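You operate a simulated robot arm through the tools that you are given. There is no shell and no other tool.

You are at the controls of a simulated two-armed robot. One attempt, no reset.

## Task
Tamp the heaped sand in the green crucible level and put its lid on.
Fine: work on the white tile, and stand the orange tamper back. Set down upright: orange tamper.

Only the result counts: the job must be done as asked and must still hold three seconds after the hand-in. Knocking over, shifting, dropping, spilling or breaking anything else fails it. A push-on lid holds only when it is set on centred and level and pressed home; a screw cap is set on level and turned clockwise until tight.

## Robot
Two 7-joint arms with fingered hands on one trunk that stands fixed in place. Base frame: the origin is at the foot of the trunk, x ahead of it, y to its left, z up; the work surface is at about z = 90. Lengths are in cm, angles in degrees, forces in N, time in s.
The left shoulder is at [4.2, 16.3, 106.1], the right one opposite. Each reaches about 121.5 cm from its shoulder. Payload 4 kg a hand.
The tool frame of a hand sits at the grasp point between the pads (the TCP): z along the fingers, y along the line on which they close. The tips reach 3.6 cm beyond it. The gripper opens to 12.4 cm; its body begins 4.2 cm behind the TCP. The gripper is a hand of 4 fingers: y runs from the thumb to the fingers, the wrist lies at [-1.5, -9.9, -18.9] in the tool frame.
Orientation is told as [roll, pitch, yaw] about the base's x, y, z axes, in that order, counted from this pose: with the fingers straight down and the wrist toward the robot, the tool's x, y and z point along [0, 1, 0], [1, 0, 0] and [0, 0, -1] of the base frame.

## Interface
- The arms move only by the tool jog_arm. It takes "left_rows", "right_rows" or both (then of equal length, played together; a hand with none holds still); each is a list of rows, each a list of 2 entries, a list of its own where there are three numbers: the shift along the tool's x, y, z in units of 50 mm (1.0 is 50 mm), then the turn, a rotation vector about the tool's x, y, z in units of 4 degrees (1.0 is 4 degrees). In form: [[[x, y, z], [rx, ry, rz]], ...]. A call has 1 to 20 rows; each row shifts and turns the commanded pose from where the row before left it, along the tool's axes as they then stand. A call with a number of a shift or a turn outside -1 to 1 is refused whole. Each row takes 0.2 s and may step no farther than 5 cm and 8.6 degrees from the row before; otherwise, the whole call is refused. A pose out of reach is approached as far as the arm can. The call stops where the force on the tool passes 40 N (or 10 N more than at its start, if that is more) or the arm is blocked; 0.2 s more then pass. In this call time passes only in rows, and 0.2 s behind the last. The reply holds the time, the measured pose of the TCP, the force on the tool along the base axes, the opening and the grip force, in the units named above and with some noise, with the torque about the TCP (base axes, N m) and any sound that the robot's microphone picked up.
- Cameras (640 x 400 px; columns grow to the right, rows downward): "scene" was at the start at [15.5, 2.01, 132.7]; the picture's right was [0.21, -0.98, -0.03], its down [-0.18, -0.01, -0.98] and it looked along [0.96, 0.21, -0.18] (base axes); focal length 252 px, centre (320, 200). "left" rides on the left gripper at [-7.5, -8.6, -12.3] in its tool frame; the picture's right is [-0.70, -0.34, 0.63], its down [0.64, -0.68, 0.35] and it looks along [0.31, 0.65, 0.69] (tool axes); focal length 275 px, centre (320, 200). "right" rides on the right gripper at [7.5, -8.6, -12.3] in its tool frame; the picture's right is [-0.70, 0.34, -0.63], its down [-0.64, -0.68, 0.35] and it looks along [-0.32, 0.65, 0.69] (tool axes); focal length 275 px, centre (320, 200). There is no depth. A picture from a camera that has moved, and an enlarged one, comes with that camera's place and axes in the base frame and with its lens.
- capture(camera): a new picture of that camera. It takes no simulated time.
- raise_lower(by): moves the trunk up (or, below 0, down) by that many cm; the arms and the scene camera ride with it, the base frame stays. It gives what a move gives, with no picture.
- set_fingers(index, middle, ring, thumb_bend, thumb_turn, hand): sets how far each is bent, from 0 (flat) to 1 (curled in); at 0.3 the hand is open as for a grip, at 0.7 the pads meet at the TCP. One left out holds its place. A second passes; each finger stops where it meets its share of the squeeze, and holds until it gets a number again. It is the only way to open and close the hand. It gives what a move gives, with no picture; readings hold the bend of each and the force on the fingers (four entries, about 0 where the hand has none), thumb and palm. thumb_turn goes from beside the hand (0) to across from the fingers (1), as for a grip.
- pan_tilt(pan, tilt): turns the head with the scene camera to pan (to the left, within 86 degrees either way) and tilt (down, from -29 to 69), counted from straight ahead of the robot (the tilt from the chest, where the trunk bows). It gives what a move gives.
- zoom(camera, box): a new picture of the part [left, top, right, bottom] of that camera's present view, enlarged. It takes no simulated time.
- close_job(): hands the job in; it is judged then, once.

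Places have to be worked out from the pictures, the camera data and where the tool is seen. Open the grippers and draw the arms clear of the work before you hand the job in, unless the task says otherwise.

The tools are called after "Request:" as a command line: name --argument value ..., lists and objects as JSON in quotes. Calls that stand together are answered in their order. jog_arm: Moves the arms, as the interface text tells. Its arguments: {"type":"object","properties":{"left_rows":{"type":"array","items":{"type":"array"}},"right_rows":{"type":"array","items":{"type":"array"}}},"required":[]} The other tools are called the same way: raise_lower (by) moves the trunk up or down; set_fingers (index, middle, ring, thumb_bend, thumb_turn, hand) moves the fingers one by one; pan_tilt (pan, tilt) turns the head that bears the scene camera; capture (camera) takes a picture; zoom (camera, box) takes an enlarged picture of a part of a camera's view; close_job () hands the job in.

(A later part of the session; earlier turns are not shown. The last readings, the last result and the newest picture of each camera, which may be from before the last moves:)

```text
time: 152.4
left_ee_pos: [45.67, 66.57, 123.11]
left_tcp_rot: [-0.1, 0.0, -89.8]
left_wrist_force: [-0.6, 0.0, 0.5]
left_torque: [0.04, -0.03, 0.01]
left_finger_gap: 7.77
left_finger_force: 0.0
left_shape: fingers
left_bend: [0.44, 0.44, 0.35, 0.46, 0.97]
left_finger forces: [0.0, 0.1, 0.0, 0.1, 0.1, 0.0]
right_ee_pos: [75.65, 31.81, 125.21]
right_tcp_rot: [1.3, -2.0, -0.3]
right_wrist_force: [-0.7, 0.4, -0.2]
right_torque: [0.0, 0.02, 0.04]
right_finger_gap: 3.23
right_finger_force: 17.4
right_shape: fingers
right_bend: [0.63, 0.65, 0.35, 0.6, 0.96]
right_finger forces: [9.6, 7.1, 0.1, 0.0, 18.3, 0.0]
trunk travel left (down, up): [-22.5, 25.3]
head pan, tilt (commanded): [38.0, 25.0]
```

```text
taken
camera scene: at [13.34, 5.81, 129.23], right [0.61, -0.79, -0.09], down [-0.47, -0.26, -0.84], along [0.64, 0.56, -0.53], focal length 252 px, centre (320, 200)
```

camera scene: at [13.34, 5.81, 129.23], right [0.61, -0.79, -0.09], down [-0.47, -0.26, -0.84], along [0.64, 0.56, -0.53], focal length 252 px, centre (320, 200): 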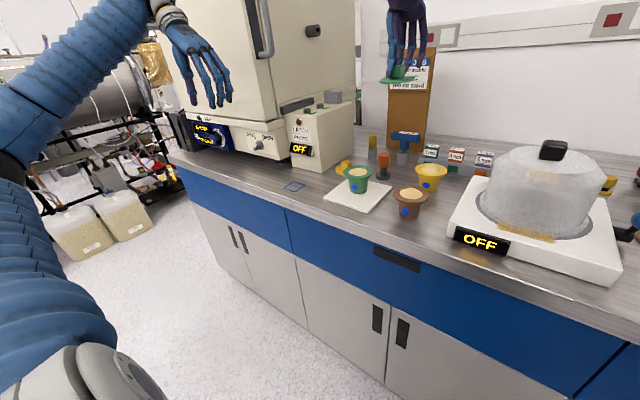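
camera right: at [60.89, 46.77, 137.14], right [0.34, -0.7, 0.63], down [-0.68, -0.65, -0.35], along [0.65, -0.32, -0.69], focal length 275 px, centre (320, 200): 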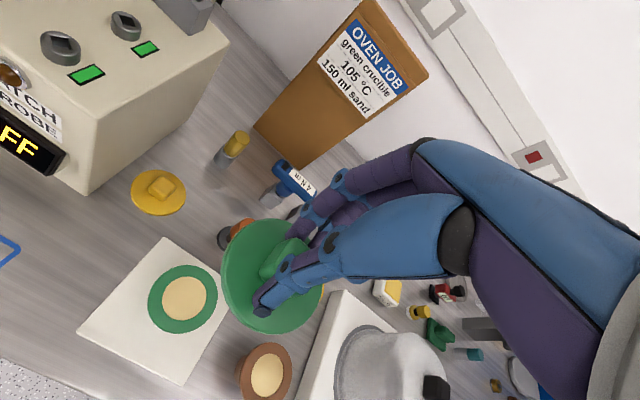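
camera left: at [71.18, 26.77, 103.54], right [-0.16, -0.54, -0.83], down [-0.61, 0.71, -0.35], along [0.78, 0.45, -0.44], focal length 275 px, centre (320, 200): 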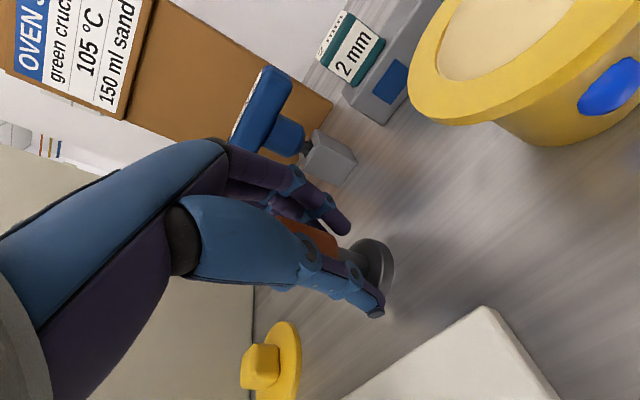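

I bring the lid back over the crucible and down to z≈104.

Request:
jog_arm --right_rows '[[[0.457, -0.423, 0], [0.12, 0.04, 0]], [[0.457, -0.423, 0], [0, 0, 0]], [[0.457, -0.423, 0], [0, 0, 0]], [[0, 0, 0.5], [0, 0, 0]], [[0, 0, 0.8], [0, 0, 0]], [[0, 0, 0.8], [0, 0, 0]], [[0, 0, 0.8], [0, 0, 0]], [[0, 0, 0.7], [0, 0, 0]], [[0, 0, 0.4], [0, 0, 0]], [[0, 0, 0.2], [0, 0, 0]]]'

Request:
zoom --camera "scene" --box '[334, 152, 372, 180]'

Request:
zoom --camera "right" --box '[190, 215, 325, 350]'

```text
time: 154.6
left_ee_pos: [45.7, 66.45, 123.0]
left_tcp_rot: [-0.1, 0.2, -89.9]
left_wrist_force: [0.0, -0.1, 0.7]
left_torque: [0.01, -0.03, -0.02]
left_finger_gap: 7.77
left_finger_force: 0.1
left_shape: fingers
left_bend: [0.44, 0.44, 0.35, 0.46, 0.97]
left_finger forces: [0.1, 0.0, 0.1, 0.0, 0.0, 0.0]
right_ee_pos: [70.1, 39.36, 104.13]
right_tcp_rot: [1.4, -1.5, -0.2]
right_wrist_force: [-0.4, -0.1, 0.5]
right_torque: [-0.01, -0.03, 0.01]
right_finger_gap: 3.24
right_finger_force: 17.5
right_shape: fingers
right_bend: [0.63, 0.65, 0.35, 0.6, 0.96]
right_finger forces: [9.5, 7.1, 0.1, 0.0, 18.2, 0.0]
trunk travel left (down, up): [-22.5, 25.3]
head pan, tilt (commanded): [38.0, 25.0]
```

```text
14.29 times, centred on (353, 166) of scene
camera zoom: at [13.36, 5.82, 129.22], right [0.61, -0.79, -0.09], down [-0.47, -0.26, -0.84], along [0.64, 0.56, -0.53], focal length 3597 px, centre (-151, 686)
```

zoom: 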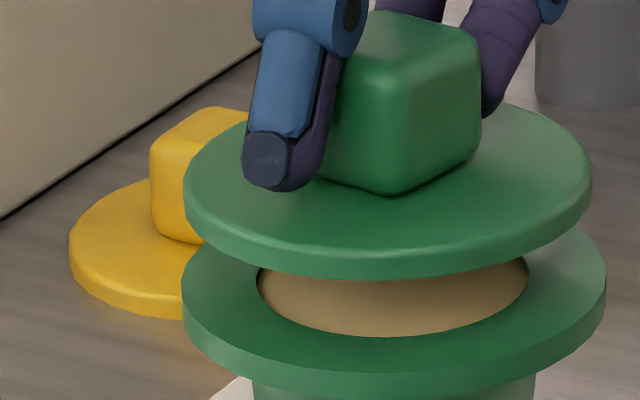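

```text
2.96 times, centred on (258, 282) of right
camera zoom: at [61.18, 46.64, 116.25], right [0.32, -0.71, 0.62], down [-0.67, -0.63, -0.38], along [0.67, -0.3, -0.68], focal length 816 px, centre (505, -44)
```

zoom: 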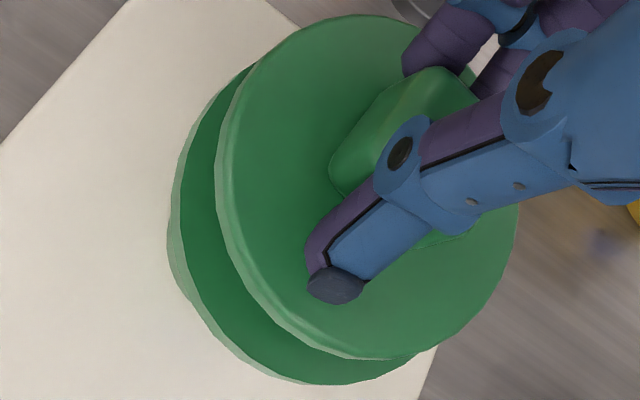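

Offset of the lid: about +0.9 mm in x and +1.7 mm in y, consistent in both cameras. I correct it and lower to just above contact.

Request:
jog_arm --right_rows '[[[-0.036, -0.02, 0.1], [0, 0, 0]], [[-0.002, -0.002, 0.1], [0, 0, 0]], [[0, 0, 0.05], [0, 0, 0]]]'

Request:
zoom --camera "scene" --box '[334, 158, 372, 180]'

Request:
zoom --camera "right" --box '[195, 255, 285, 315]'

Request:
zoom --camera "right" --box '[220, 290, 310, 350]'

```text
time: 155.4
left_ee_pos: [45.59, 66.6, 123.08]
left_tcp_rot: [-0.2, 0.0, -89.8]
left_wrist_force: [0.4, 0.5, 0.1]
left_torque: [0.03, -0.01, 0.05]
left_finger_gap: 7.78
left_finger_force: 0.0
left_shape: fingers
left_bend: [0.44, 0.44, 0.35, 0.46, 0.97]
left_finger forces: [0.0, 0.0, 0.0, 0.1, 0.0, 0.0]
right_ee_pos: [69.94, 39.14, 102.91]
right_tcp_rot: [1.6, -1.5, -0.2]
right_wrist_force: [0.5, -0.4, 0.4]
right_torque: [0.01, 0.01, 0.01]
right_finger_gap: 3.22
right_finger_force: 17.1
right_shape: fingers
right_bend: [0.63, 0.65, 0.35, 0.6, 0.96]
right_finger forces: [9.5, 7.2, 0.0, 0.1, 18.2, 0.0]
trunk travel left (down, up): [-22.5, 25.3]
head pan, tilt (commanded): [38.0, 25.0]
```

```text
16.00 times, centred on (353, 169) of scene
camera zoom: at [13.34, 5.81, 129.22], right [0.61, -0.79, -0.09], down [-0.47, -0.26, -0.84], along [0.64, 0.56, -0.53], focal length 4028 px, centre (-208, 696)
```

zoom: 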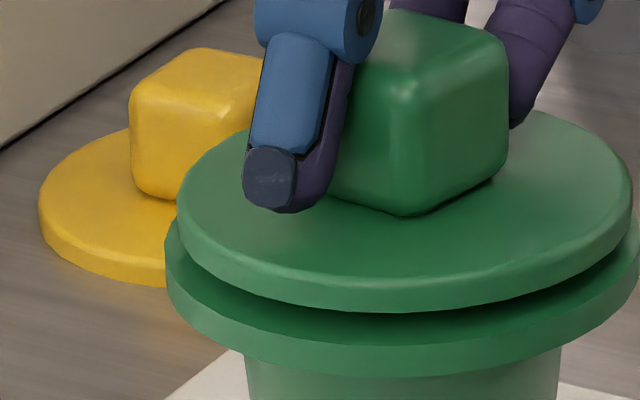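

```text
6.67 times, centred on (240, 285) of right
camera zoom: at [61.07, 46.41, 115.03], right [0.32, -0.71, 0.62], down [-0.67, -0.63, -0.38], along [0.67, -0.3, -0.68], focal length 1835 px, centre (853, -367)
```

zoom: 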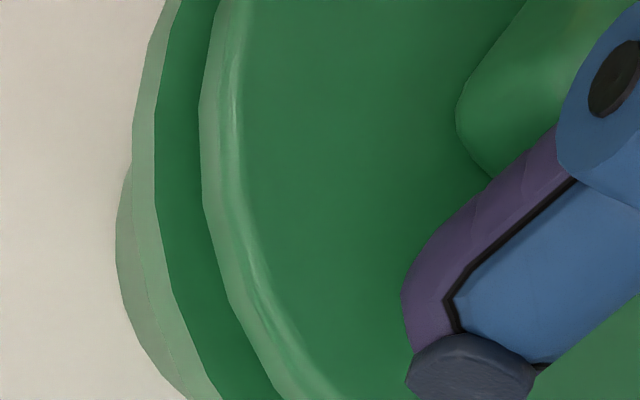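

```text
6.67 times, centred on (265, 320) of right
camera zoom: at [61.07, 46.41, 115.03], right [0.32, -0.71, 0.62], down [-0.67, -0.63, -0.38], along [0.67, -0.3, -0.68], focal length 1835 px, centre (687, -600)
```

zoom: 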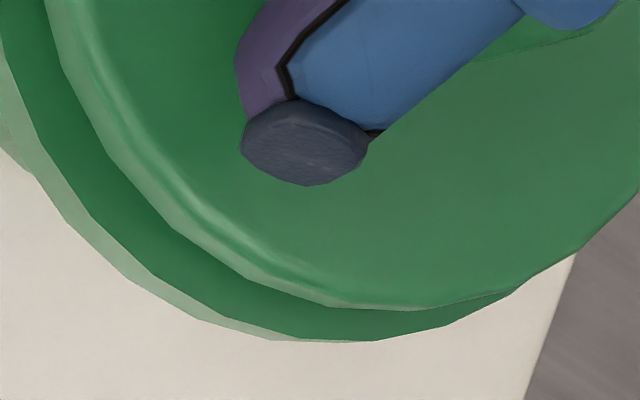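

Within about 0.8 mm of centre. I trim and lower to contact, then press.

Request:
jog_arm --right_rows '[[[0.005, 0.012, 0.02], [0, 0, 0]], [[0, 0, 0.02], [0, 0, 0]], [[0, 0, 0.02], [0, 0, 0]], [[0, 0, 0.02], [0, 0, 0]]]'

Request:
zoom --camera "scene" --box '[334, 158, 372, 180]'

Request:
zoom --camera "right" --box '[195, 215, 325, 350]'

```text
time: 156.4
left_ee_pos: [45.48, 66.54, 123.1]
left_tcp_rot: [-0.1, 0.1, -89.9]
left_wrist_force: [0.1, 0.8, -0.1]
left_torque: [-0.02, 0.0, -0.01]
left_finger_gap: 7.79
left_finger_force: 0.1
left_shape: fingers
left_bend: [0.44, 0.44, 0.35, 0.46, 0.97]
left_finger forces: [0.0, 0.0, 0.0, 0.1, 0.0, 0.1]
right_ee_pos: [70.04, 39.15, 102.56]
right_tcp_rot: [1.6, -1.5, -0.3]
right_wrist_force: [0.4, 0.4, 0.5]
right_torque: [0.0, 0.01, 0.0]
right_finger_gap: 3.24
right_finger_force: 17.5
right_shape: fingers
right_bend: [0.63, 0.65, 0.35, 0.6, 0.96]
right_finger forces: [9.5, 7.0, 0.1, 0.1, 18.2, 0.1]
trunk travel left (down, up): [-22.5, 25.3]
head pan, tilt (commanded): [38.0, 25.0]
```

```text
16.00 times, centred on (353, 169) of scene
camera zoom: at [13.34, 5.82, 129.22], right [0.61, -0.79, -0.09], down [-0.47, -0.26, -0.84], along [0.64, 0.56, -0.53], focal length 4028 px, centre (-208, 696)
```

zoom: 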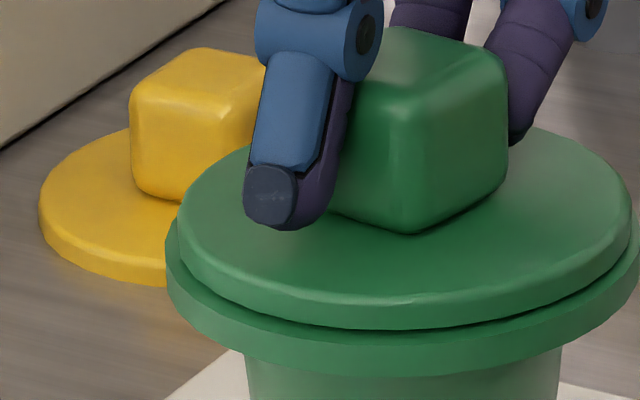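

```text
2.96 times, centred on (260, 282) of right
camera zoom: at [61.14, 46.47, 114.66], right [0.32, -0.71, 0.62], down [-0.67, -0.63, -0.38], along [0.67, -0.3, -0.68], focal length 816 px, centre (498, -44)
```

zoom: 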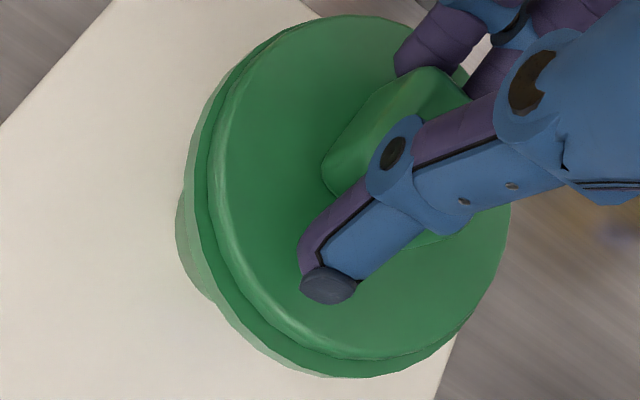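

Just about touching. I press on in 1 mm steps and watch the force.

Request:
jog_arm --right_rows '[[[0, 0, 0.02], [0, 0, 0]], [[0, 0, 0.02], [0, 0, 0]], [[0, 0, 0.02], [0, 0, 0]], [[0, 0, 0], [0, 0, 0]]]'

Request:
zoom --camera "scene" --box '[334, 158, 372, 180]'

Request:
zoom --camera "right" --box '[195, 215, 325, 350]'

```text
time: 157.4
left_ee_pos: [45.61, 66.48, 123.09]
left_tcp_rot: [-0.1, 0.1, -89.7]
left_wrist_force: [0.2, 0.4, -0.3]
left_torque: [0.01, 0.0, 0.03]
left_finger_gap: 7.77
left_finger_force: 0.1
left_shape: fingers
left_bend: [0.44, 0.44, 0.35, 0.46, 0.97]
left_finger forces: [0.0, 0.0, 0.0, 0.0, 0.0, 0.1]
right_ee_pos: [70.04, 39.16, 102.41]
right_tcp_rot: [1.7, -1.6, -0.2]
right_wrist_force: [0.4, 0.8, 9.6]
right_torque: [0.12, -0.03, -0.01]
right_finger_gap: 3.28
right_finger_force: 20.1
right_shape: fingers
right_bend: [0.63, 0.65, 0.35, 0.6, 0.96]
right_finger forces: [10.9, 7.9, 0.0, 0.1, 22.0, 0.0]
trunk travel left (down, up): [-22.5, 25.3]
head pan, tilt (commanded): [38.0, 25.0]
```

```text
16.00 times, centred on (353, 169) of scene
camera zoom: at [13.27, 5.79, 129.24], right [0.61, -0.79, -0.09], down [-0.47, -0.26, -0.84], along [0.64, 0.56, -0.53], focal length 4028 px, centre (-208, 696)
```

zoom: 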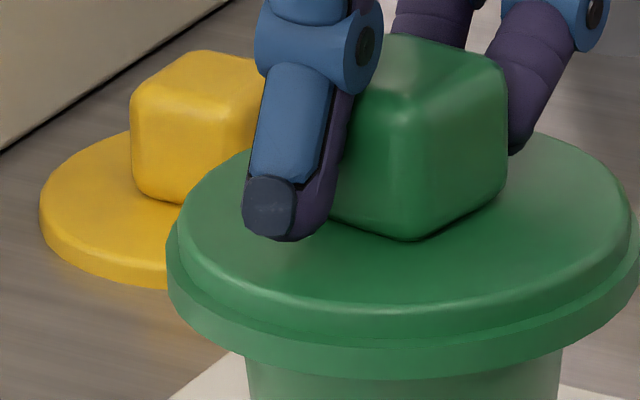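

```text
2.96 times, centred on (260, 282) of right
camera zoom: at [61.1, 46.44, 114.5], right [0.32, -0.71, 0.62], down [-0.67, -0.63, -0.38], along [0.67, -0.3, -0.68], focal length 816 px, centre (498, -44)
```

zoom: 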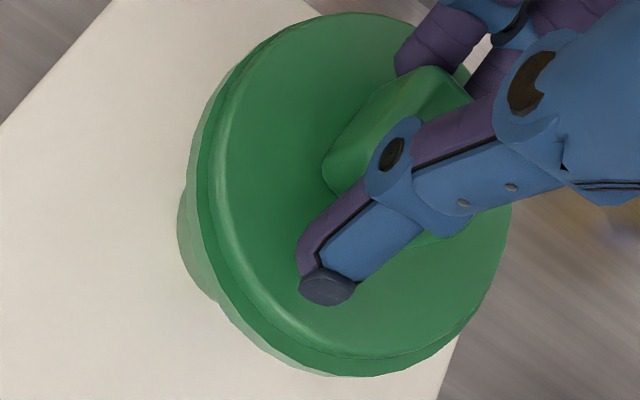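

Flush and even all round at about 10 N. I press home firmly toward about 33 N and hold.

Request:
jog_arm --right_rows '[[[0, 0, 0.02], [0, 0, 0]], [[0, 0, 0.02], [0, 0, 0]], [[0, 0, 0.02], [0, 0, 0]], [[0, 0, 0], [0, 0, 0]], [[0, 0, 0], [0, 0, 0]]]'

Request:
zoom --camera "scene" --box '[334, 158, 372, 180]'

```text
time: 158.6
left_ee_pos: [45.45, 66.44, 123.23]
left_tcp_rot: [0.0, 0.1, -89.8]
left_wrist_force: [-0.1, -0.5, -0.2]
left_torque: [-0.01, -0.01, 0.0]
left_finger_gap: 7.74
left_finger_force: 0.0
left_shape: fingers
left_bend: [0.44, 0.44, 0.35, 0.46, 0.97]
left_finger forces: [0.0, 0.1, 0.1, 0.1, 0.1, 0.1]
right_ee_pos: [70.03, 39.14, 102.21]
right_tcp_rot: [1.7, -1.7, -0.1]
right_wrist_force: [2.8, 6.0, 33.7]
right_torque: [0.37, 0.02, 0.05]
right_finger_gap: 3.3
right_finger_force: 26.5
right_shape: fingers
right_bend: [0.63, 0.65, 0.35, 0.6, 0.95]
right_finger forces: [12.0, 9.9, 0.1, 0.0, 30.0, 0.0]
trunk travel left (down, up): [-22.5, 25.3]
head pan, tilt (commanded): [38.0, 25.0]
```

```text
16.00 times, centred on (353, 169) of scene
camera zoom: at [13.14, 5.74, 129.27], right [0.61, -0.79, -0.09], down [-0.47, -0.26, -0.85], along [0.64, 0.56, -0.53], focal length 4028 px, centre (-208, 696)
```

zoom: 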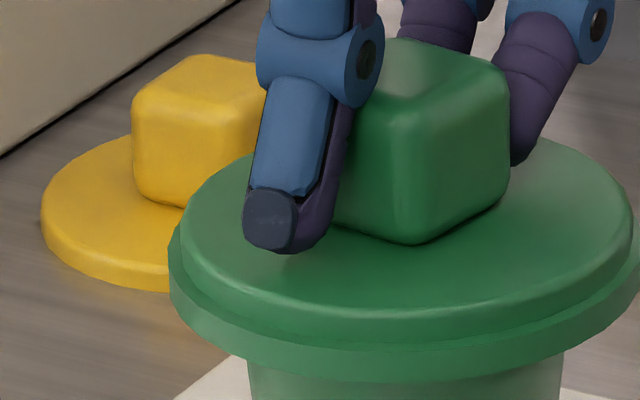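

33.7 N held for over half a second. I ease the load down, then release in balanced small steps so the lid doesn't shift.

Request:
jog_arm --right_rows '[[[0, 0, -0.02], [0, 0, 0]], [[0, 0, -0.02], [0, 0, 0]], [[0, 0, -0.02], [0, 0, 0]]]'

Request:
set_fingers --hand "right" --index 0.68 --middle 0.685 --thumb_bend 0.622

Request:
jog_arm --right_rows '[[[0, 0, -0.01], [0, 0, 0]], [[0, 0, -0.01], [0, 0, 0]]]'

Request:
zoom --camera "scene" --box '[334, 158, 372, 180]'

```text
time: 159.4
left_ee_pos: [45.52, 66.54, 123.26]
left_tcp_rot: [-0.1, 0.1, -89.9]
left_wrist_force: [0.8, -0.3, -1.3]
left_torque: [-0.02, 0.0, 0.03]
left_finger_gap: 7.78
left_finger_force: 0.1
left_shape: fingers
left_bend: [0.44, 0.44, 0.35, 0.46, 0.97]
left_finger forces: [0.0, 0.0, 0.0, 0.0, 0.1, 0.0]
right_ee_pos: [69.94, 39.15, 102.36]
right_tcp_rot: [1.6, -1.5, -0.2]
right_wrist_force: [4.6, 1.6, 24.4]
right_torque: [0.2, -0.11, -0.01]
right_finger_gap: 3.31
right_finger_force: 23.9
right_shape: fingers
right_bend: [0.63, 0.65, 0.35, 0.6, 0.95]
right_finger forces: [12.3, 10.0, 0.0, 0.1, 25.2, 0.0]
trunk travel left (down, up): [-22.5, 25.3]
head pan, tilt (commanded): [38.0, 25.0]
```

```text
time: 160.4
left_ee_pos: [45.53, 66.58, 123.13]
left_tcp_rot: [-0.2, 0.0, -89.8]
left_wrist_force: [0.2, 0.5, 0.8]
left_torque: [0.02, 0.0, -0.02]
left_finger_gap: 7.77
left_finger_force: 0.0
left_shape: fingers
left_bend: [0.44, 0.44, 0.35, 0.46, 0.97]
left_finger forces: [0.0, 0.0, 0.0, 0.0, 0.0, 0.0]
right_ee_pos: [69.84, 39.18, 102.37]
right_tcp_rot: [1.6, -1.6, -0.1]
right_wrist_force: [0.9, 0.2, 19.3]
right_torque: [0.05, -0.08, -0.01]
right_finger_gap: 3.35
right_finger_force: 12.7
right_shape: fingers
right_bend: [0.63, 0.65, 0.35, 0.6, 0.96]
right_finger forces: [6.7, 4.9, 0.0, 0.0, 14.5, 0.1]
trunk travel left (down, up): [-22.5, 25.3]
head pan, tilt (commanded): [38.0, 25.0]
```

```text
time: 161.0
left_ee_pos: [45.54, 66.53, 122.99]
left_tcp_rot: [-0.2, 0.2, -89.8]
left_wrist_force: [0.2, 0.3, -0.3]
left_torque: [0.01, -0.01, -0.02]
left_finger_gap: 7.79
left_finger_force: 0.1
left_shape: fingers
left_bend: [0.44, 0.44, 0.35, 0.46, 0.97]
left_finger forces: [0.0, 0.1, 0.0, 0.0, 0.1, 0.0]
right_ee_pos: [69.76, 39.24, 102.31]
right_tcp_rot: [1.6, -1.5, -0.2]
right_wrist_force: [1.0, -1.6, 16.0]
right_torque: [0.06, -0.06, -0.03]
right_finger_gap: 3.36
right_finger_force: 12.2
right_shape: fingers
right_bend: [0.63, 0.65, 0.35, 0.6, 0.96]
right_finger forces: [6.6, 4.7, 0.0, 0.0, 13.7, 0.0]
trunk travel left (down, up): [-22.5, 25.3]
head pan, tilt (commanded): [38.0, 25.0]
```

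```text
16.00 times, centred on (353, 169) of scene
camera zoom: at [13.24, 5.75, 129.23], right [0.61, -0.79, -0.09], down [-0.47, -0.26, -0.84], along [0.64, 0.56, -0.53], focal length 4028 px, centre (-208, 696)
```

zoom: 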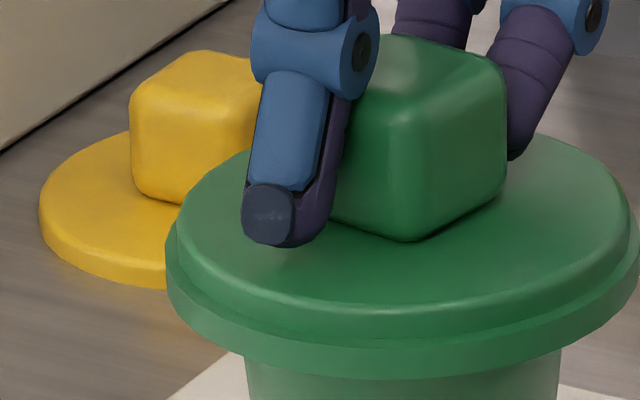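

Lid still centred (ring even). I continue with the next balanced release step.

Request:
set_fingers --hand "right" --index 0.65 --middle 0.665 --thumb_bend 0.605

Request:
jog_arm --right_rows '[[[0, 0, -0.015], [0, 0, 0]], [[0, 0, 0], [0, 0, 0]]]'

Request:
set_fingers --hand "right" --index 0.64 --middle 0.655 --thumb_bend 0.595

Request:
zoom --camera "scene" --box '[334, 158, 372, 180]'

Request:
zoom --camera "right" --box '[195, 215, 325, 350]'

```text
time: 162.0
left_ee_pos: [45.69, 66.57, 123.14]
left_tcp_rot: [-0.1, 0.2, -89.8]
left_wrist_force: [0.5, -0.7, 0.6]
left_torque: [0.0, -0.01, -0.02]
left_finger_gap: 7.77
left_finger_force: 0.1
left_shape: fingers
left_bend: [0.44, 0.44, 0.35, 0.46, 0.97]
left_finger forces: [0.1, 0.1, 0.1, 0.0, 0.1, 0.0]
right_ee_pos: [69.98, 39.19, 102.36]
right_tcp_rot: [1.6, -1.5, -0.3]
right_wrist_force: [-0.2, -1.8, 12.2]
right_torque: [0.01, 0.01, -0.04]
right_finger_gap: 3.39
right_finger_force: 8.4
right_shape: fingers
right_bend: [0.63, 0.64, 0.35, 0.59, 0.96]
right_finger forces: [3.6, 3.0, 0.0, 0.1, 9.2, 0.0]
trunk travel left (down, up): [-22.5, 25.3]
head pan, tilt (commanded): [38.0, 25.0]
```

```text
time: 162.6
left_ee_pos: [45.73, 66.56, 123.13]
left_tcp_rot: [-0.1, 0.0, -89.8]
left_wrist_force: [-0.1, -0.2, -0.2]
left_torque: [0.0, 0.02, 0.01]
left_finger_gap: 7.81
left_finger_force: 0.0
left_shape: fingers
left_bend: [0.44, 0.44, 0.35, 0.46, 0.97]
left_finger forces: [0.1, 0.0, 0.1, 0.0, 0.0, 0.1]
right_ee_pos: [69.87, 39.18, 102.37]
right_tcp_rot: [1.6, -1.5, -0.1]
right_wrist_force: [-0.3, -0.7, 7.1]
right_torque: [0.01, 0.03, -0.06]
right_finger_gap: 3.35
right_finger_force: 7.0
right_shape: fingers
right_bend: [0.63, 0.64, 0.35, 0.59, 0.96]
right_finger forces: [3.3, 2.7, 0.1, 0.1, 8.0, 0.0]
trunk travel left (down, up): [-22.5, 25.3]
head pan, tilt (commanded): [38.0, 25.0]
```

```text
time: 163.6
left_ee_pos: [45.57, 66.48, 123.07]
left_tcp_rot: [-0.1, 0.0, -89.8]
left_wrist_force: [-0.1, 0.2, 0.6]
left_torque: [-0.01, 0.01, -0.01]
left_finger_gap: 7.78
left_finger_force: 0.1
left_shape: fingers
left_bend: [0.44, 0.44, 0.35, 0.46, 0.97]
left_finger forces: [0.1, 0.0, 0.1, 0.0, 0.0, 0.0]
right_ee_pos: [69.9, 39.2, 102.49]
right_tcp_rot: [1.6, -1.4, -0.2]
right_wrist_force: [-1.3, -0.5, 4.3]
right_torque: [0.01, 0.03, -0.05]
right_finger_gap: 3.37
right_finger_force: 5.3
right_shape: fingers
right_bend: [0.63, 0.64, 0.35, 0.58, 0.96]
right_finger forces: [2.2, 1.7, 0.0, 0.0, 6.0, 0.0]
trunk travel left (down, up): [-22.5, 25.3]
head pan, tilt (commanded): [38.0, 25.0]
```

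```text
16.00 times, centred on (353, 169) of scene
camera zoom: at [13.3, 5.79, 129.23], right [0.61, -0.79, -0.09], down [-0.47, -0.26, -0.84], along [0.64, 0.56, -0.53], focal length 4028 px, centre (-208, 696)
```

zoom: 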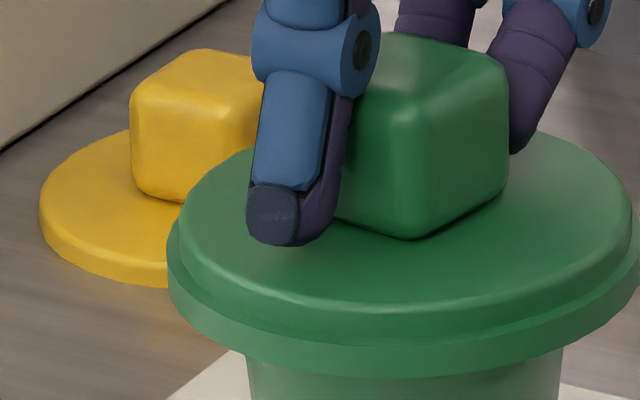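

```text
2.96 times, centred on (260, 282) of right
camera zoom: at [61.06, 46.46, 114.51], right [0.32, -0.71, 0.62], down [-0.67, -0.63, -0.38], along [0.67, -0.3, -0.68], focal length 816 px, centre (498, -44)
```

zoom: 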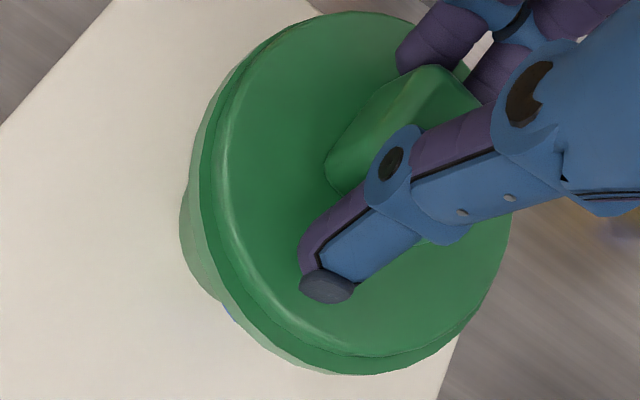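

Thumb carries more than the fingers, so I ease the thumb alone a little for balance.

Request:
set_fingers --hand "right" --index 0.638 --middle 0.65 --thumb_bend 0.583

Request:
set_fingers --hand "right" --index 0.628 --middle 0.64 --thumb_bend 0.572

Request:
zoom --camera "scene" --box '[334, 158, 372, 180]'

Request:
zoom --camera "right" --box '[195, 215, 325, 350]'

```text
time: 164.6
left_ee_pos: [45.66, 66.49, 123.18]
left_tcp_rot: [-0.2, 0.2, -89.8]
left_wrist_force: [0.4, 1.2, -1.3]
left_torque: [-0.01, -0.01, -0.01]
left_finger_gap: 7.8
left_finger_force: 0.2
left_shape: fingers
left_bend: [0.44, 0.44, 0.35, 0.46, 0.97]
left_finger forces: [0.0, 0.0, 0.0, 0.0, 0.0, 0.0]
right_ee_pos: [69.99, 39.23, 102.47]
right_tcp_rot: [1.6, -1.5, -0.1]
right_wrist_force: [-0.7, 0.7, 5.2]
right_torque: [-0.02, 0.05, -0.07]
right_finger_gap: 3.4
right_finger_force: 4.0
right_shape: fingers
right_bend: [0.62, 0.64, 0.35, 0.58, 0.96]
right_finger forces: [1.3, 1.5, 0.0, 0.0, 4.6, 0.0]
trunk travel left (down, up): [-22.5, 25.3]
head pan, tilt (commanded): [38.0, 25.0]
```

```text
time: 165.6
left_ee_pos: [45.5, 66.47, 123.05]
left_tcp_rot: [-0.1, 0.1, -89.8]
left_wrist_force: [0.7, -0.8, 0.8]
left_torque: [0.01, 0.0, -0.03]
left_finger_gap: 7.77
left_finger_force: 0.0
left_shape: fingers
left_bend: [0.44, 0.44, 0.35, 0.46, 0.97]
left_finger forces: [0.1, 0.0, 0.0, 0.1, 0.0, 0.0]
right_ee_pos: [70.0, 39.27, 102.44]
right_tcp_rot: [1.6, -1.4, -0.2]
right_wrist_force: [-0.6, 0.8, 3.0]
right_torque: [0.01, 0.03, -0.01]
right_finger_gap: 3.49
right_finger_force: 1.8
right_shape: fingers
right_bend: [0.62, 0.64, 0.35, 0.57, 0.97]
right_finger forces: [0.6, 0.9, 0.0, 0.0, 2.8, 0.0]
trunk travel left (down, up): [-22.5, 25.3]
head pan, tilt (commanded): [38.0, 25.0]
```

```text
16.00 times, centred on (353, 169) of scene
camera zoom: at [13.31, 5.8, 129.23], right [0.61, -0.79, -0.09], down [-0.47, -0.26, -0.84], along [0.64, 0.56, -0.53], focal length 4028 px, centre (-208, 696)
```

zoom: 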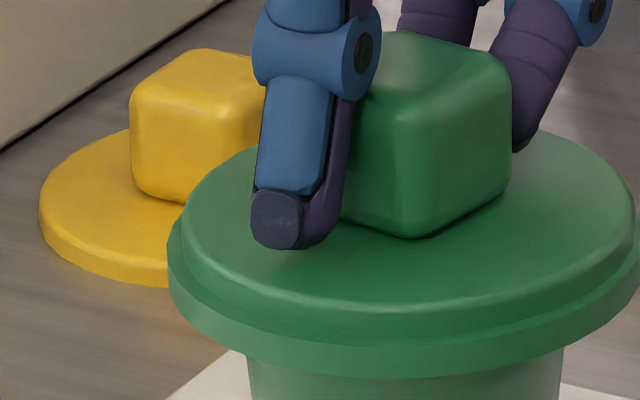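

```text
2.96 times, centred on (260, 282) of right
camera zoom: at [61.08, 46.47, 114.5], right [0.32, -0.71, 0.62], down [-0.67, -0.63, -0.38], along [0.67, -0.3, -0.68], focal length 816 px, centre (498, -44)
```

zoom: 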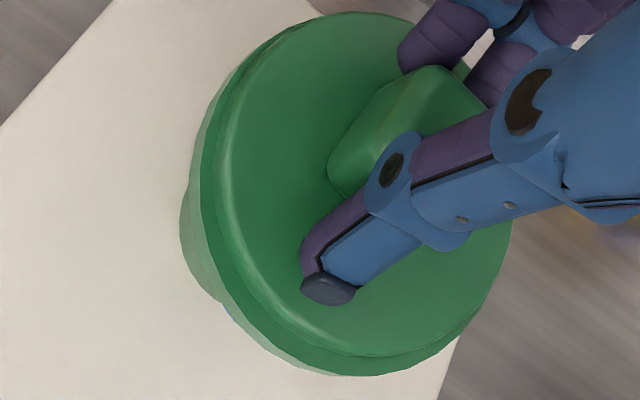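

Nearly free. One more small balanced step.

Request:
set_fingers --hand "right" --index 0.625 --middle 0.635 --thumb_bend 0.558

Request:
set_fingers --hand "right" --index 0.61 --middle 0.62 --thumb_bend 0.54

Request:
zoom --camera "scene" --box '[334, 158, 372, 180]'

Request:
zoom --camera "right" --box '[195, 215, 325, 350]'

```text
time: 166.6
left_ee_pos: [45.66, 66.54, 123.06]
left_tcp_rot: [-0.1, 0.1, -89.8]
left_wrist_force: [-0.1, 0.3, 0.5]
left_torque: [0.02, 0.0, -0.03]
left_finger_gap: 7.79
left_finger_force: 0.0
left_shape: fingers
left_bend: [0.44, 0.44, 0.35, 0.46, 0.97]
left_finger forces: [0.0, 0.0, 0.0, 0.1, 0.0, 0.1]
right_ee_pos: [69.87, 39.26, 102.4]
right_tcp_rot: [1.5, -1.5, -0.2]
right_wrist_force: [-0.6, 0.6, 0.4]
right_torque: [-0.03, -0.02, -0.03]
right_finger_gap: 3.65
right_finger_force: 0.2
right_shape: fingers
right_bend: [0.62, 0.63, 0.35, 0.55, 0.97]
right_finger forces: [0.3, 0.1, 0.1, 0.0, 0.5, 0.1]
trunk travel left (down, up): [-22.5, 25.3]
head pan, tilt (commanded): [38.0, 25.0]
```

```text
time: 167.6
left_ee_pos: [45.63, 66.67, 123.01]
left_tcp_rot: [-0.1, 0.2, -89.9]
left_wrist_force: [0.4, 0.3, -0.9]
left_torque: [-0.01, -0.01, -0.02]
left_finger_gap: 7.78
left_finger_force: 0.0
left_shape: fingers
left_bend: [0.44, 0.44, 0.35, 0.46, 0.97]
left_finger forces: [0.0, 0.0, 0.0, 0.1, 0.1, 0.0]
right_ee_pos: [69.95, 39.23, 102.49]
right_tcp_rot: [1.7, -1.5, -0.2]
right_wrist_force: [0.4, 0.5, 0.3]
right_torque: [-0.02, -0.01, 0.01]
right_finger_gap: 3.86
right_finger_force: 0.0
right_shape: fingers
right_bend: [0.61, 0.62, 0.35, 0.54, 0.97]
right_finger forces: [0.0, 0.0, 0.1, 0.0, 0.0, 0.0]
trunk travel left (down, up): [-22.5, 25.3]
head pan, tilt (commanded): [38.0, 25.0]
```

```text
16.00 times, centred on (353, 169) of scene
camera zoom: at [13.34, 5.81, 129.22], right [0.61, -0.79, -0.09], down [-0.47, -0.26, -0.84], along [0.64, 0.56, -0.53], focal length 4028 px, centre (-208, 696)
```

zoom: 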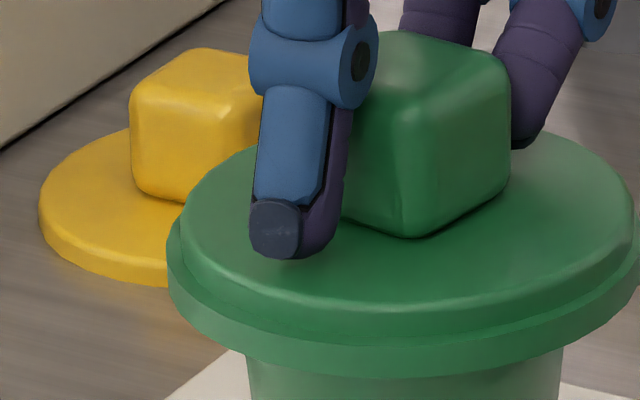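

```text
2.96 times, centred on (260, 282) of right
camera zoom: at [61.1, 46.48, 114.49], right [0.32, -0.71, 0.62], down [-0.67, -0.63, -0.38], along [0.67, -0.3, -0.68], focal length 816 px, centre (498, -44)
```

zoom: 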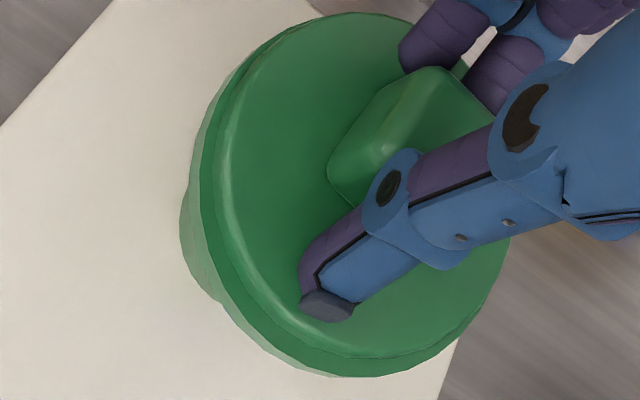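

Released with no contact forces; the lid stayed centred within about 1 mm. I open the hand and raise it clear of the knob.

Request:
set_fingers --hand "right" --index 0.47 --middle 0.47 --thumb_bend 0.44

Request:
jog_arm --right_rows '[[[0, 0, -0.2], [0, 0, 0]], [[0, 0, -0.4], [0, 0, 0]], [[0, 0, -0.6], [0, 0, 0]], [[0, 0, -0.6], [0, 0, 0]]]'

Request:
zoom --camera "scene" --box '[334, 152, 372, 180]'

Request:
capture --camera "right"

```text
time: 168.6
left_ee_pos: [45.79, 66.65, 123.11]
left_tcp_rot: [-0.1, 0.1, -89.8]
left_wrist_force: [0.3, -0.3, 0.0]
left_torque: [-0.01, -0.02, -0.03]
left_finger_gap: 7.77
left_finger_force: 0.1
left_shape: fingers
left_bend: [0.44, 0.44, 0.35, 0.46, 0.97]
left_finger forces: [0.1, 0.0, 0.1, 0.1, 0.1, 0.0]
right_ee_pos: [69.9, 39.22, 102.38]
right_tcp_rot: [1.6, -1.5, -0.3]
right_wrist_force: [0.2, -0.2, 0.7]
right_torque: [0.0, -0.01, -0.01]
right_finger_gap: 7.58
right_finger_force: 0.1
right_shape: fingers
right_bend: [0.47, 0.47, 0.35, 0.44, 0.97]
right_finger forces: [0.0, 0.1, 0.1, 0.0, 0.0, 0.0]
trunk travel left (down, up): [-22.5, 25.3]
head pan, tilt (commanded): [38.0, 25.0]
```

```text
time: 169.6
left_ee_pos: [45.49, 66.44, 123.17]
left_tcp_rot: [-0.1, 0.1, -89.8]
left_wrist_force: [0.8, -0.5, 0.1]
left_torque: [-0.01, -0.03, -0.05]
left_finger_gap: 7.8
left_finger_force: 0.1
left_shape: fingers
left_bend: [0.44, 0.44, 0.35, 0.46, 0.97]
left_finger forces: [0.0, 0.0, 0.1, 0.0, 0.0, 0.1]
right_ee_pos: [69.77, 39.02, 111.51]
right_tcp_rot: [1.5, -1.6, -0.1]
right_wrist_force: [-0.4, 0.4, -0.3]
right_torque: [-0.01, -0.03, -0.02]
right_finger_gap: 7.61
right_finger_force: 0.0
right_shape: fingers
right_bend: [0.47, 0.47, 0.35, 0.44, 0.97]
right_finger forces: [0.0, 0.0, 0.0, 0.0, 0.1, 0.0]
trunk travel left (down, up): [-22.5, 25.3]
head pan, tilt (commanded): [38.0, 25.0]
```

```text
14.29 times, centred on (353, 166) of scene
camera zoom: at [13.29, 5.79, 129.24], right [0.61, -0.79, -0.09], down [-0.47, -0.26, -0.84], along [0.64, 0.56, -0.53], focal length 3597 px, centre (-151, 686)
```

zoom: 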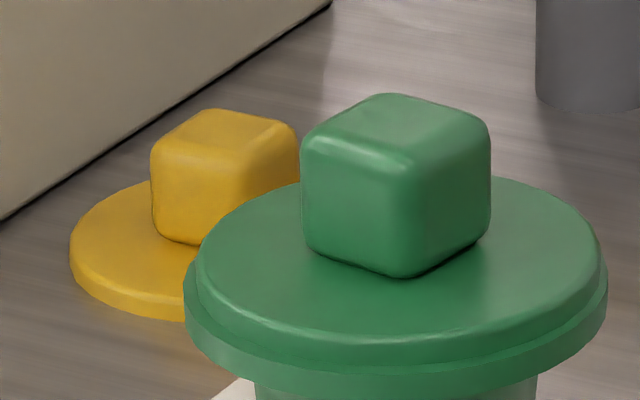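

```text
taken
camera right: at [60.91, 46.29, 123.58], right [0.32, -0.71, 0.62], down [-0.67, -0.63, -0.38], along [0.67, -0.3, -0.68], focal length 275 px, centre (320, 200)
```

right: 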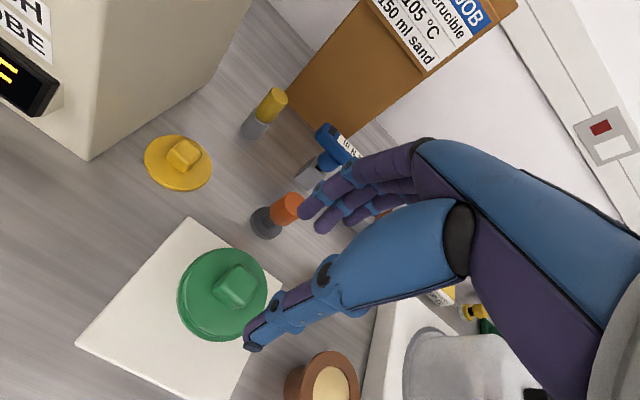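

The lid sits flush and centred to about 1 mm. For a clean final press without grip forces, I close the fingers into a blunt tip and will push straight down on the knob; first I level the hand and align above the knob.

Request:
jog_arm --right_rows '[[[0.03, -0.09, 0], [0.38, -0.4, 0]]]'

Request:
set_fingers --hand "right" --index 0.72 --middle 0.72 --ring 0.72 --thumb_bend 0.72

Request:
zoom --camera "scene" --box '[330, 125, 385, 180]'

Request:
capture --camera "right"

```text
time: 170.0
left_ee_pos: [45.63, 66.49, 123.13]
left_tcp_rot: [-0.1, 0.2, -89.9]
left_wrist_force: [0.2, 0.2, -0.2]
left_torque: [0.0, 0.0, 0.02]
left_finger_gap: 7.79
left_finger_force: 0.0
left_shape: fingers
left_bend: [0.44, 0.44, 0.35, 0.46, 0.97]
left_finger forces: [0.1, 0.1, 0.0, 0.0, 0.1, 0.0]
right_ee_pos: [69.25, 39.16, 111.47]
right_tcp_rot: [-0.1, 0.0, -0.1]
right_wrist_force: [-0.6, 0.3, -0.3]
right_torque: [0.0, -0.02, 0.01]
right_finger_gap: 7.57
right_finger_force: 0.0
right_shape: fingers
right_bend: [0.47, 0.47, 0.35, 0.44, 0.97]
right_finger forces: [0.0, 0.0, 0.0, 0.0, 0.0, 0.0]
trunk travel left (down, up): [-22.5, 25.3]
head pan, tilt (commanded): [38.0, 25.0]
```

```text
time: 171.0
left_ee_pos: [45.65, 66.57, 123.11]
left_tcp_rot: [-0.2, 0.1, -89.7]
left_wrist_force: [0.5, 0.1, -0.1]
left_torque: [0.01, -0.03, 0.0]
left_finger_gap: 7.77
left_finger_force: 0.0
left_shape: fingers
left_bend: [0.44, 0.44, 0.35, 0.46, 0.97]
left_finger forces: [0.0, 0.0, 0.1, 0.0, 0.1, 0.0]
right_ee_pos: [69.3, 39.14, 111.37]
right_tcp_rot: [0.0, 0.0, -0.1]
right_wrist_force: [0.0, 0.7, -1.0]
right_torque: [-0.01, -0.01, 0.0]
right_finger_gap: 0.0
right_finger_force: 0.1
right_shape: fingers
right_bend: [0.72, 0.72, 0.72, 0.69, 0.97]
right_finger forces: [0.1, 0.0, 0.0, 0.0, 0.1, 0.0]
trunk travel left (down, up): [-22.5, 25.3]
head pan, tilt (commanded): [38.0, 25.0]
```

```text
7.27 times, centred on (358, 152) of scene
camera zoom: at [13.34, 5.81, 129.22], right [0.61, -0.79, -0.09], down [-0.47, -0.26, -0.84], along [0.64, 0.56, -0.53], focal length 1831 px, centre (47, 546)
```

zoom: 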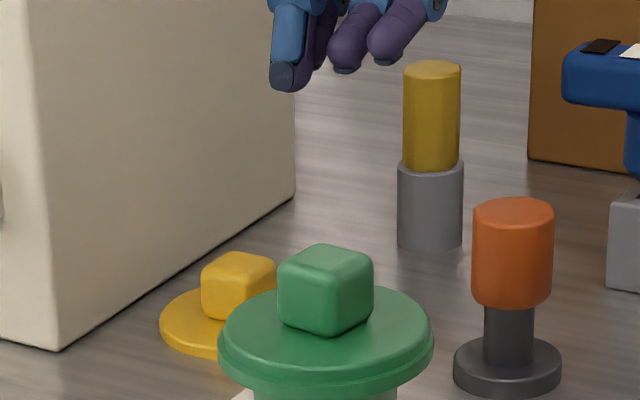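

```text
taken
camera right: at [60.82, 46.76, 123.54], right [0.34, -0.7, 0.63], down [-0.68, -0.64, -0.35], along [0.65, -0.32, -0.69], focal length 275 px, centre (320, 200)
```

right: 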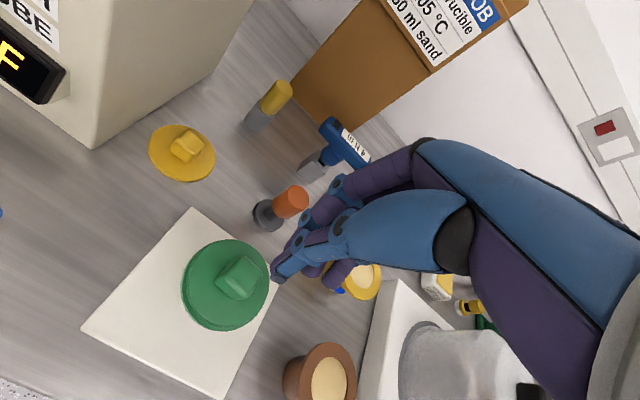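

The fingertips form a blunt cluster; the thumb tip is lowest, about 1 cm left of the knob's centre. I shift 1 cm right and descend close to the knob top.

Request:
jog_arm --right_rows '[[[-0.2, 0.02, 0], [0, 0, 0]], [[0, 0, 0.4], [0, 0, 0]], [[0, 0, 0.4], [0, 0, 0]], [[0, 0, 0.2], [0, 0, 0]]]'

Request:
zoom --camera "scene" --box '[330, 135, 378, 182]'

Request:
zoom --camera "right" --box '[190, 190, 370, 350]'

```text
time: 172.0
left_ee_pos: [45.65, 66.52, 123.09]
left_tcp_rot: [-0.1, 0.1, -89.8]
left_wrist_force: [0.3, 0.4, 1.2]
left_torque: [0.0, -0.03, 0.0]
left_finger_gap: 7.78
left_finger_force: 0.1
left_shape: fingers
left_bend: [0.44, 0.44, 0.35, 0.46, 0.97]
left_finger forces: [0.1, 0.0, 0.0, 0.0, 0.0, 0.0]
right_ee_pos: [69.3, 38.27, 106.42]
right_tcp_rot: [-0.1, 0.0, -0.1]
right_wrist_force: [0.3, -0.3, -0.5]
right_torque: [0.01, 0.0, -0.01]
right_finger_gap: 0.0
right_finger_force: 0.1
right_shape: fingers
right_bend: [0.72, 0.72, 0.72, 0.69, 0.97]
right_finger forces: [0.0, 0.0, 0.1, 0.1, 0.1, 0.0]
trunk travel left (down, up): [-22.5, 25.3]
head pan, tilt (commanded): [38.0, 25.0]
```

```text
8.51 times, centred on (354, 158) of scene
camera zoom: at [13.34, 5.83, 129.22], right [0.61, -0.79, -0.09], down [-0.47, -0.26, -0.84], along [0.64, 0.56, -0.53], focal length 2143 px, centre (31, 553)
```

zoom: 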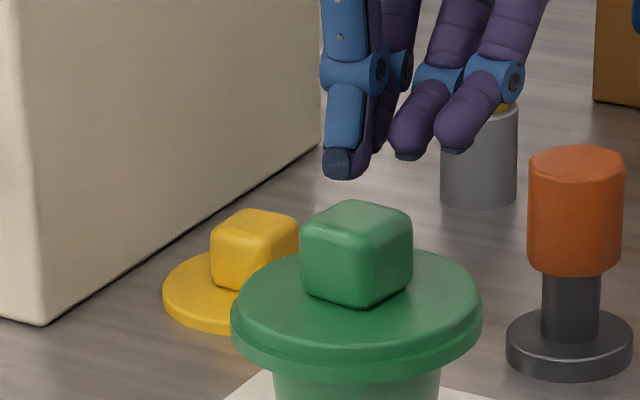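

```text
2.50 times, centred on (280, 270) of right
camera zoom: at [60.85, 45.8, 118.53], right [0.34, -0.7, 0.63], down [-0.68, -0.64, -0.34], along [0.65, -0.32, -0.69], focal length 688 px, centre (420, 25)
```

zoom: 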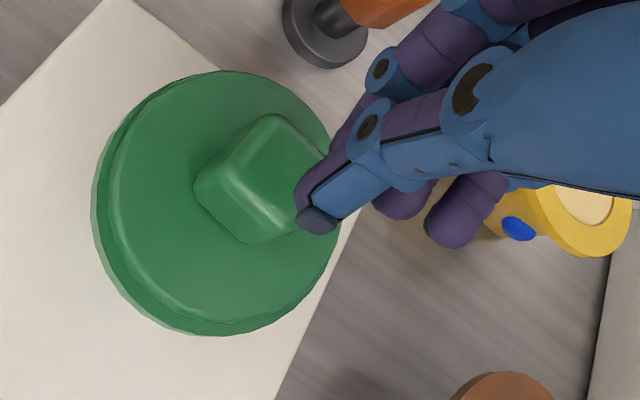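

The thumb tip will land close to the knob's centre. I lower until contact.

Request:
jog_arm --right_rows '[[[0, 0, 0.1], [0, 0, 0]], [[0, 0, 0.06], [0, 0, 0]], [[0, 0, 0.04], [0, 0, 0]], [[0, 0, 0.04], [0, 0, 0]]]'

Request:
zoom --camera "scene" --box '[330, 135, 378, 182]'

```text
time: 173.0
left_ee_pos: [45.54, 66.57, 123.03]
left_tcp_rot: [-0.1, 0.1, -89.8]
left_wrist_force: [-1.0, -0.1, -0.3]
left_torque: [0.0, 0.01, 0.0]
left_finger_gap: 7.77
left_finger_force: 0.1
left_shape: fingers
left_bend: [0.44, 0.44, 0.35, 0.46, 0.97]
left_finger forces: [0.1, 0.0, 0.0, 0.0, 0.0, 0.0]
right_ee_pos: [69.39, 38.12, 105.28]
right_tcp_rot: [0.0, 0.0, -0.1]
right_wrist_force: [0.0, -0.8, 0.2]
right_torque: [0.0, 0.02, -0.06]
right_finger_gap: 0.03
right_finger_force: 0.1
right_shape: fingers
right_bend: [0.72, 0.72, 0.72, 0.69, 0.97]
right_finger forces: [0.0, 0.0, 0.0, 0.0, 0.0, 0.0]
trunk travel left (down, up): [-22.5, 25.3]
head pan, tilt (commanded): [38.0, 25.0]
```

```text
8.51 times, centred on (354, 158) of scene
camera zoom: at [13.34, 5.82, 129.22], right [0.61, -0.79, -0.09], down [-0.47, -0.26, -0.84], along [0.64, 0.56, -0.53], focal length 2143 px, centre (31, 553)
```

zoom: 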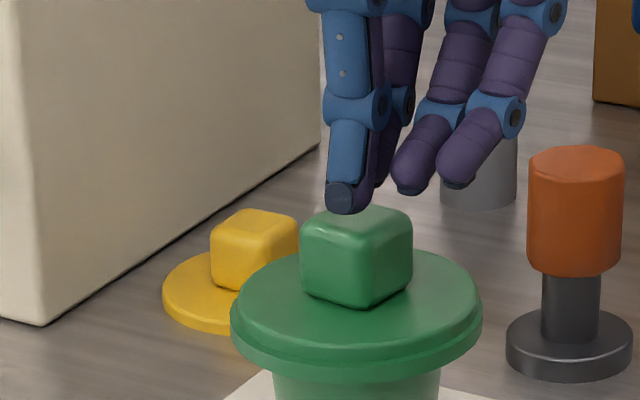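

Almost touching. I creep down in 1 mm steps.

Request:
jog_arm --right_rows '[[[0, 0, 0.02], [0, 0, 0]], [[0, 0, 0.02], [0, 0, 0]], [[0, 0, 0.02], [0, 0, 0]], [[0, 0, 0.02], [0, 0, 0]]]'

Request:
zoom --camera "scene" --box '[330, 135, 378, 182]'

```text
time: 174.0
left_ee_pos: [45.58, 66.45, 123.02]
left_tcp_rot: [-0.1, 0.1, -89.9]
left_wrist_force: [0.0, -0.2, -0.5]
left_torque: [0.0, -0.03, 0.01]
left_finger_gap: 7.81
left_finger_force: 0.1
left_shape: fingers
left_bend: [0.44, 0.44, 0.35, 0.46, 0.97]
left_finger forces: [0.0, 0.0, 0.0, 0.0, 0.0, 0.1]
right_ee_pos: [69.3, 38.03, 104.84]
right_tcp_rot: [0.0, 0.0, -0.1]
right_wrist_force: [-0.3, 0.7, -0.1]
right_torque: [0.03, -0.01, 0.02]
right_finger_gap: 0.0
right_finger_force: 0.2
right_shape: fingers
right_bend: [0.72, 0.72, 0.72, 0.69, 0.97]
right_finger forces: [0.1, 0.1, 0.1, 0.1, 0.0, 0.1]
trunk travel left (down, up): [-22.5, 25.3]
head pan, tilt (commanded): [38.0, 25.0]
```

```text
8.51 times, centred on (354, 158) of scene
camera zoom: at [13.34, 5.81, 129.22], right [0.61, -0.79, -0.09], down [-0.47, -0.26, -0.84], along [0.64, 0.56, -0.53], focal length 2143 px, centre (31, 553)
```

zoom: 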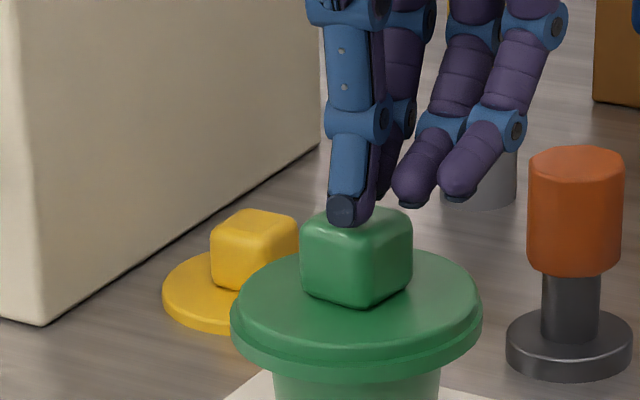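

Still no force. Continuing down.

Request:
jog_arm --right_rows '[[[0, 0, 0.02], [0, 0, 0]], [[0, 0, 0.02], [0, 0, 0]], [[0, 0, 0.02], [0, 0, 0]]]'

Request:
zoom --camera "scene" --box '[330, 135, 378, 182]'

```text
time: 174.8
left_ee_pos: [45.67, 66.67, 123.1]
left_tcp_rot: [0.0, 0.1, -89.8]
left_wrist_force: [-0.4, -0.4, 0.4]
left_torque: [0.01, -0.03, -0.01]
left_finger_gap: 7.8
left_finger_force: 0.0
left_shape: fingers
left_bend: [0.44, 0.44, 0.35, 0.46, 0.97]
left_finger forces: [0.0, 0.0, 0.0, 0.0, 0.1, 0.0]
right_ee_pos: [69.41, 38.05, 104.61]
right_tcp_rot: [0.0, -0.1, -0.1]
right_wrist_force: [-0.1, -0.7, 0.4]
right_torque: [-0.01, -0.01, -0.01]
right_finger_gap: 0.0
right_finger_force: 0.0
right_shape: fingers
right_bend: [0.72, 0.72, 0.72, 0.69, 0.97]
right_finger forces: [0.1, 0.1, 0.0, 0.0, 0.0, 0.0]
trunk travel left (down, up): [-22.5, 25.3]
head pan, tilt (commanded): [38.0, 25.0]
```

```text
8.51 times, centred on (354, 158) of scene
camera zoom: at [13.34, 5.81, 129.22], right [0.61, -0.79, -0.09], down [-0.47, -0.26, -0.84], along [0.64, 0.56, -0.53], focal length 2143 px, centre (31, 553)
```

zoom: 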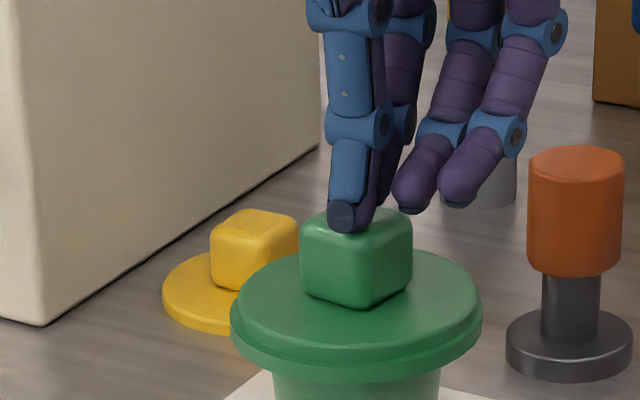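

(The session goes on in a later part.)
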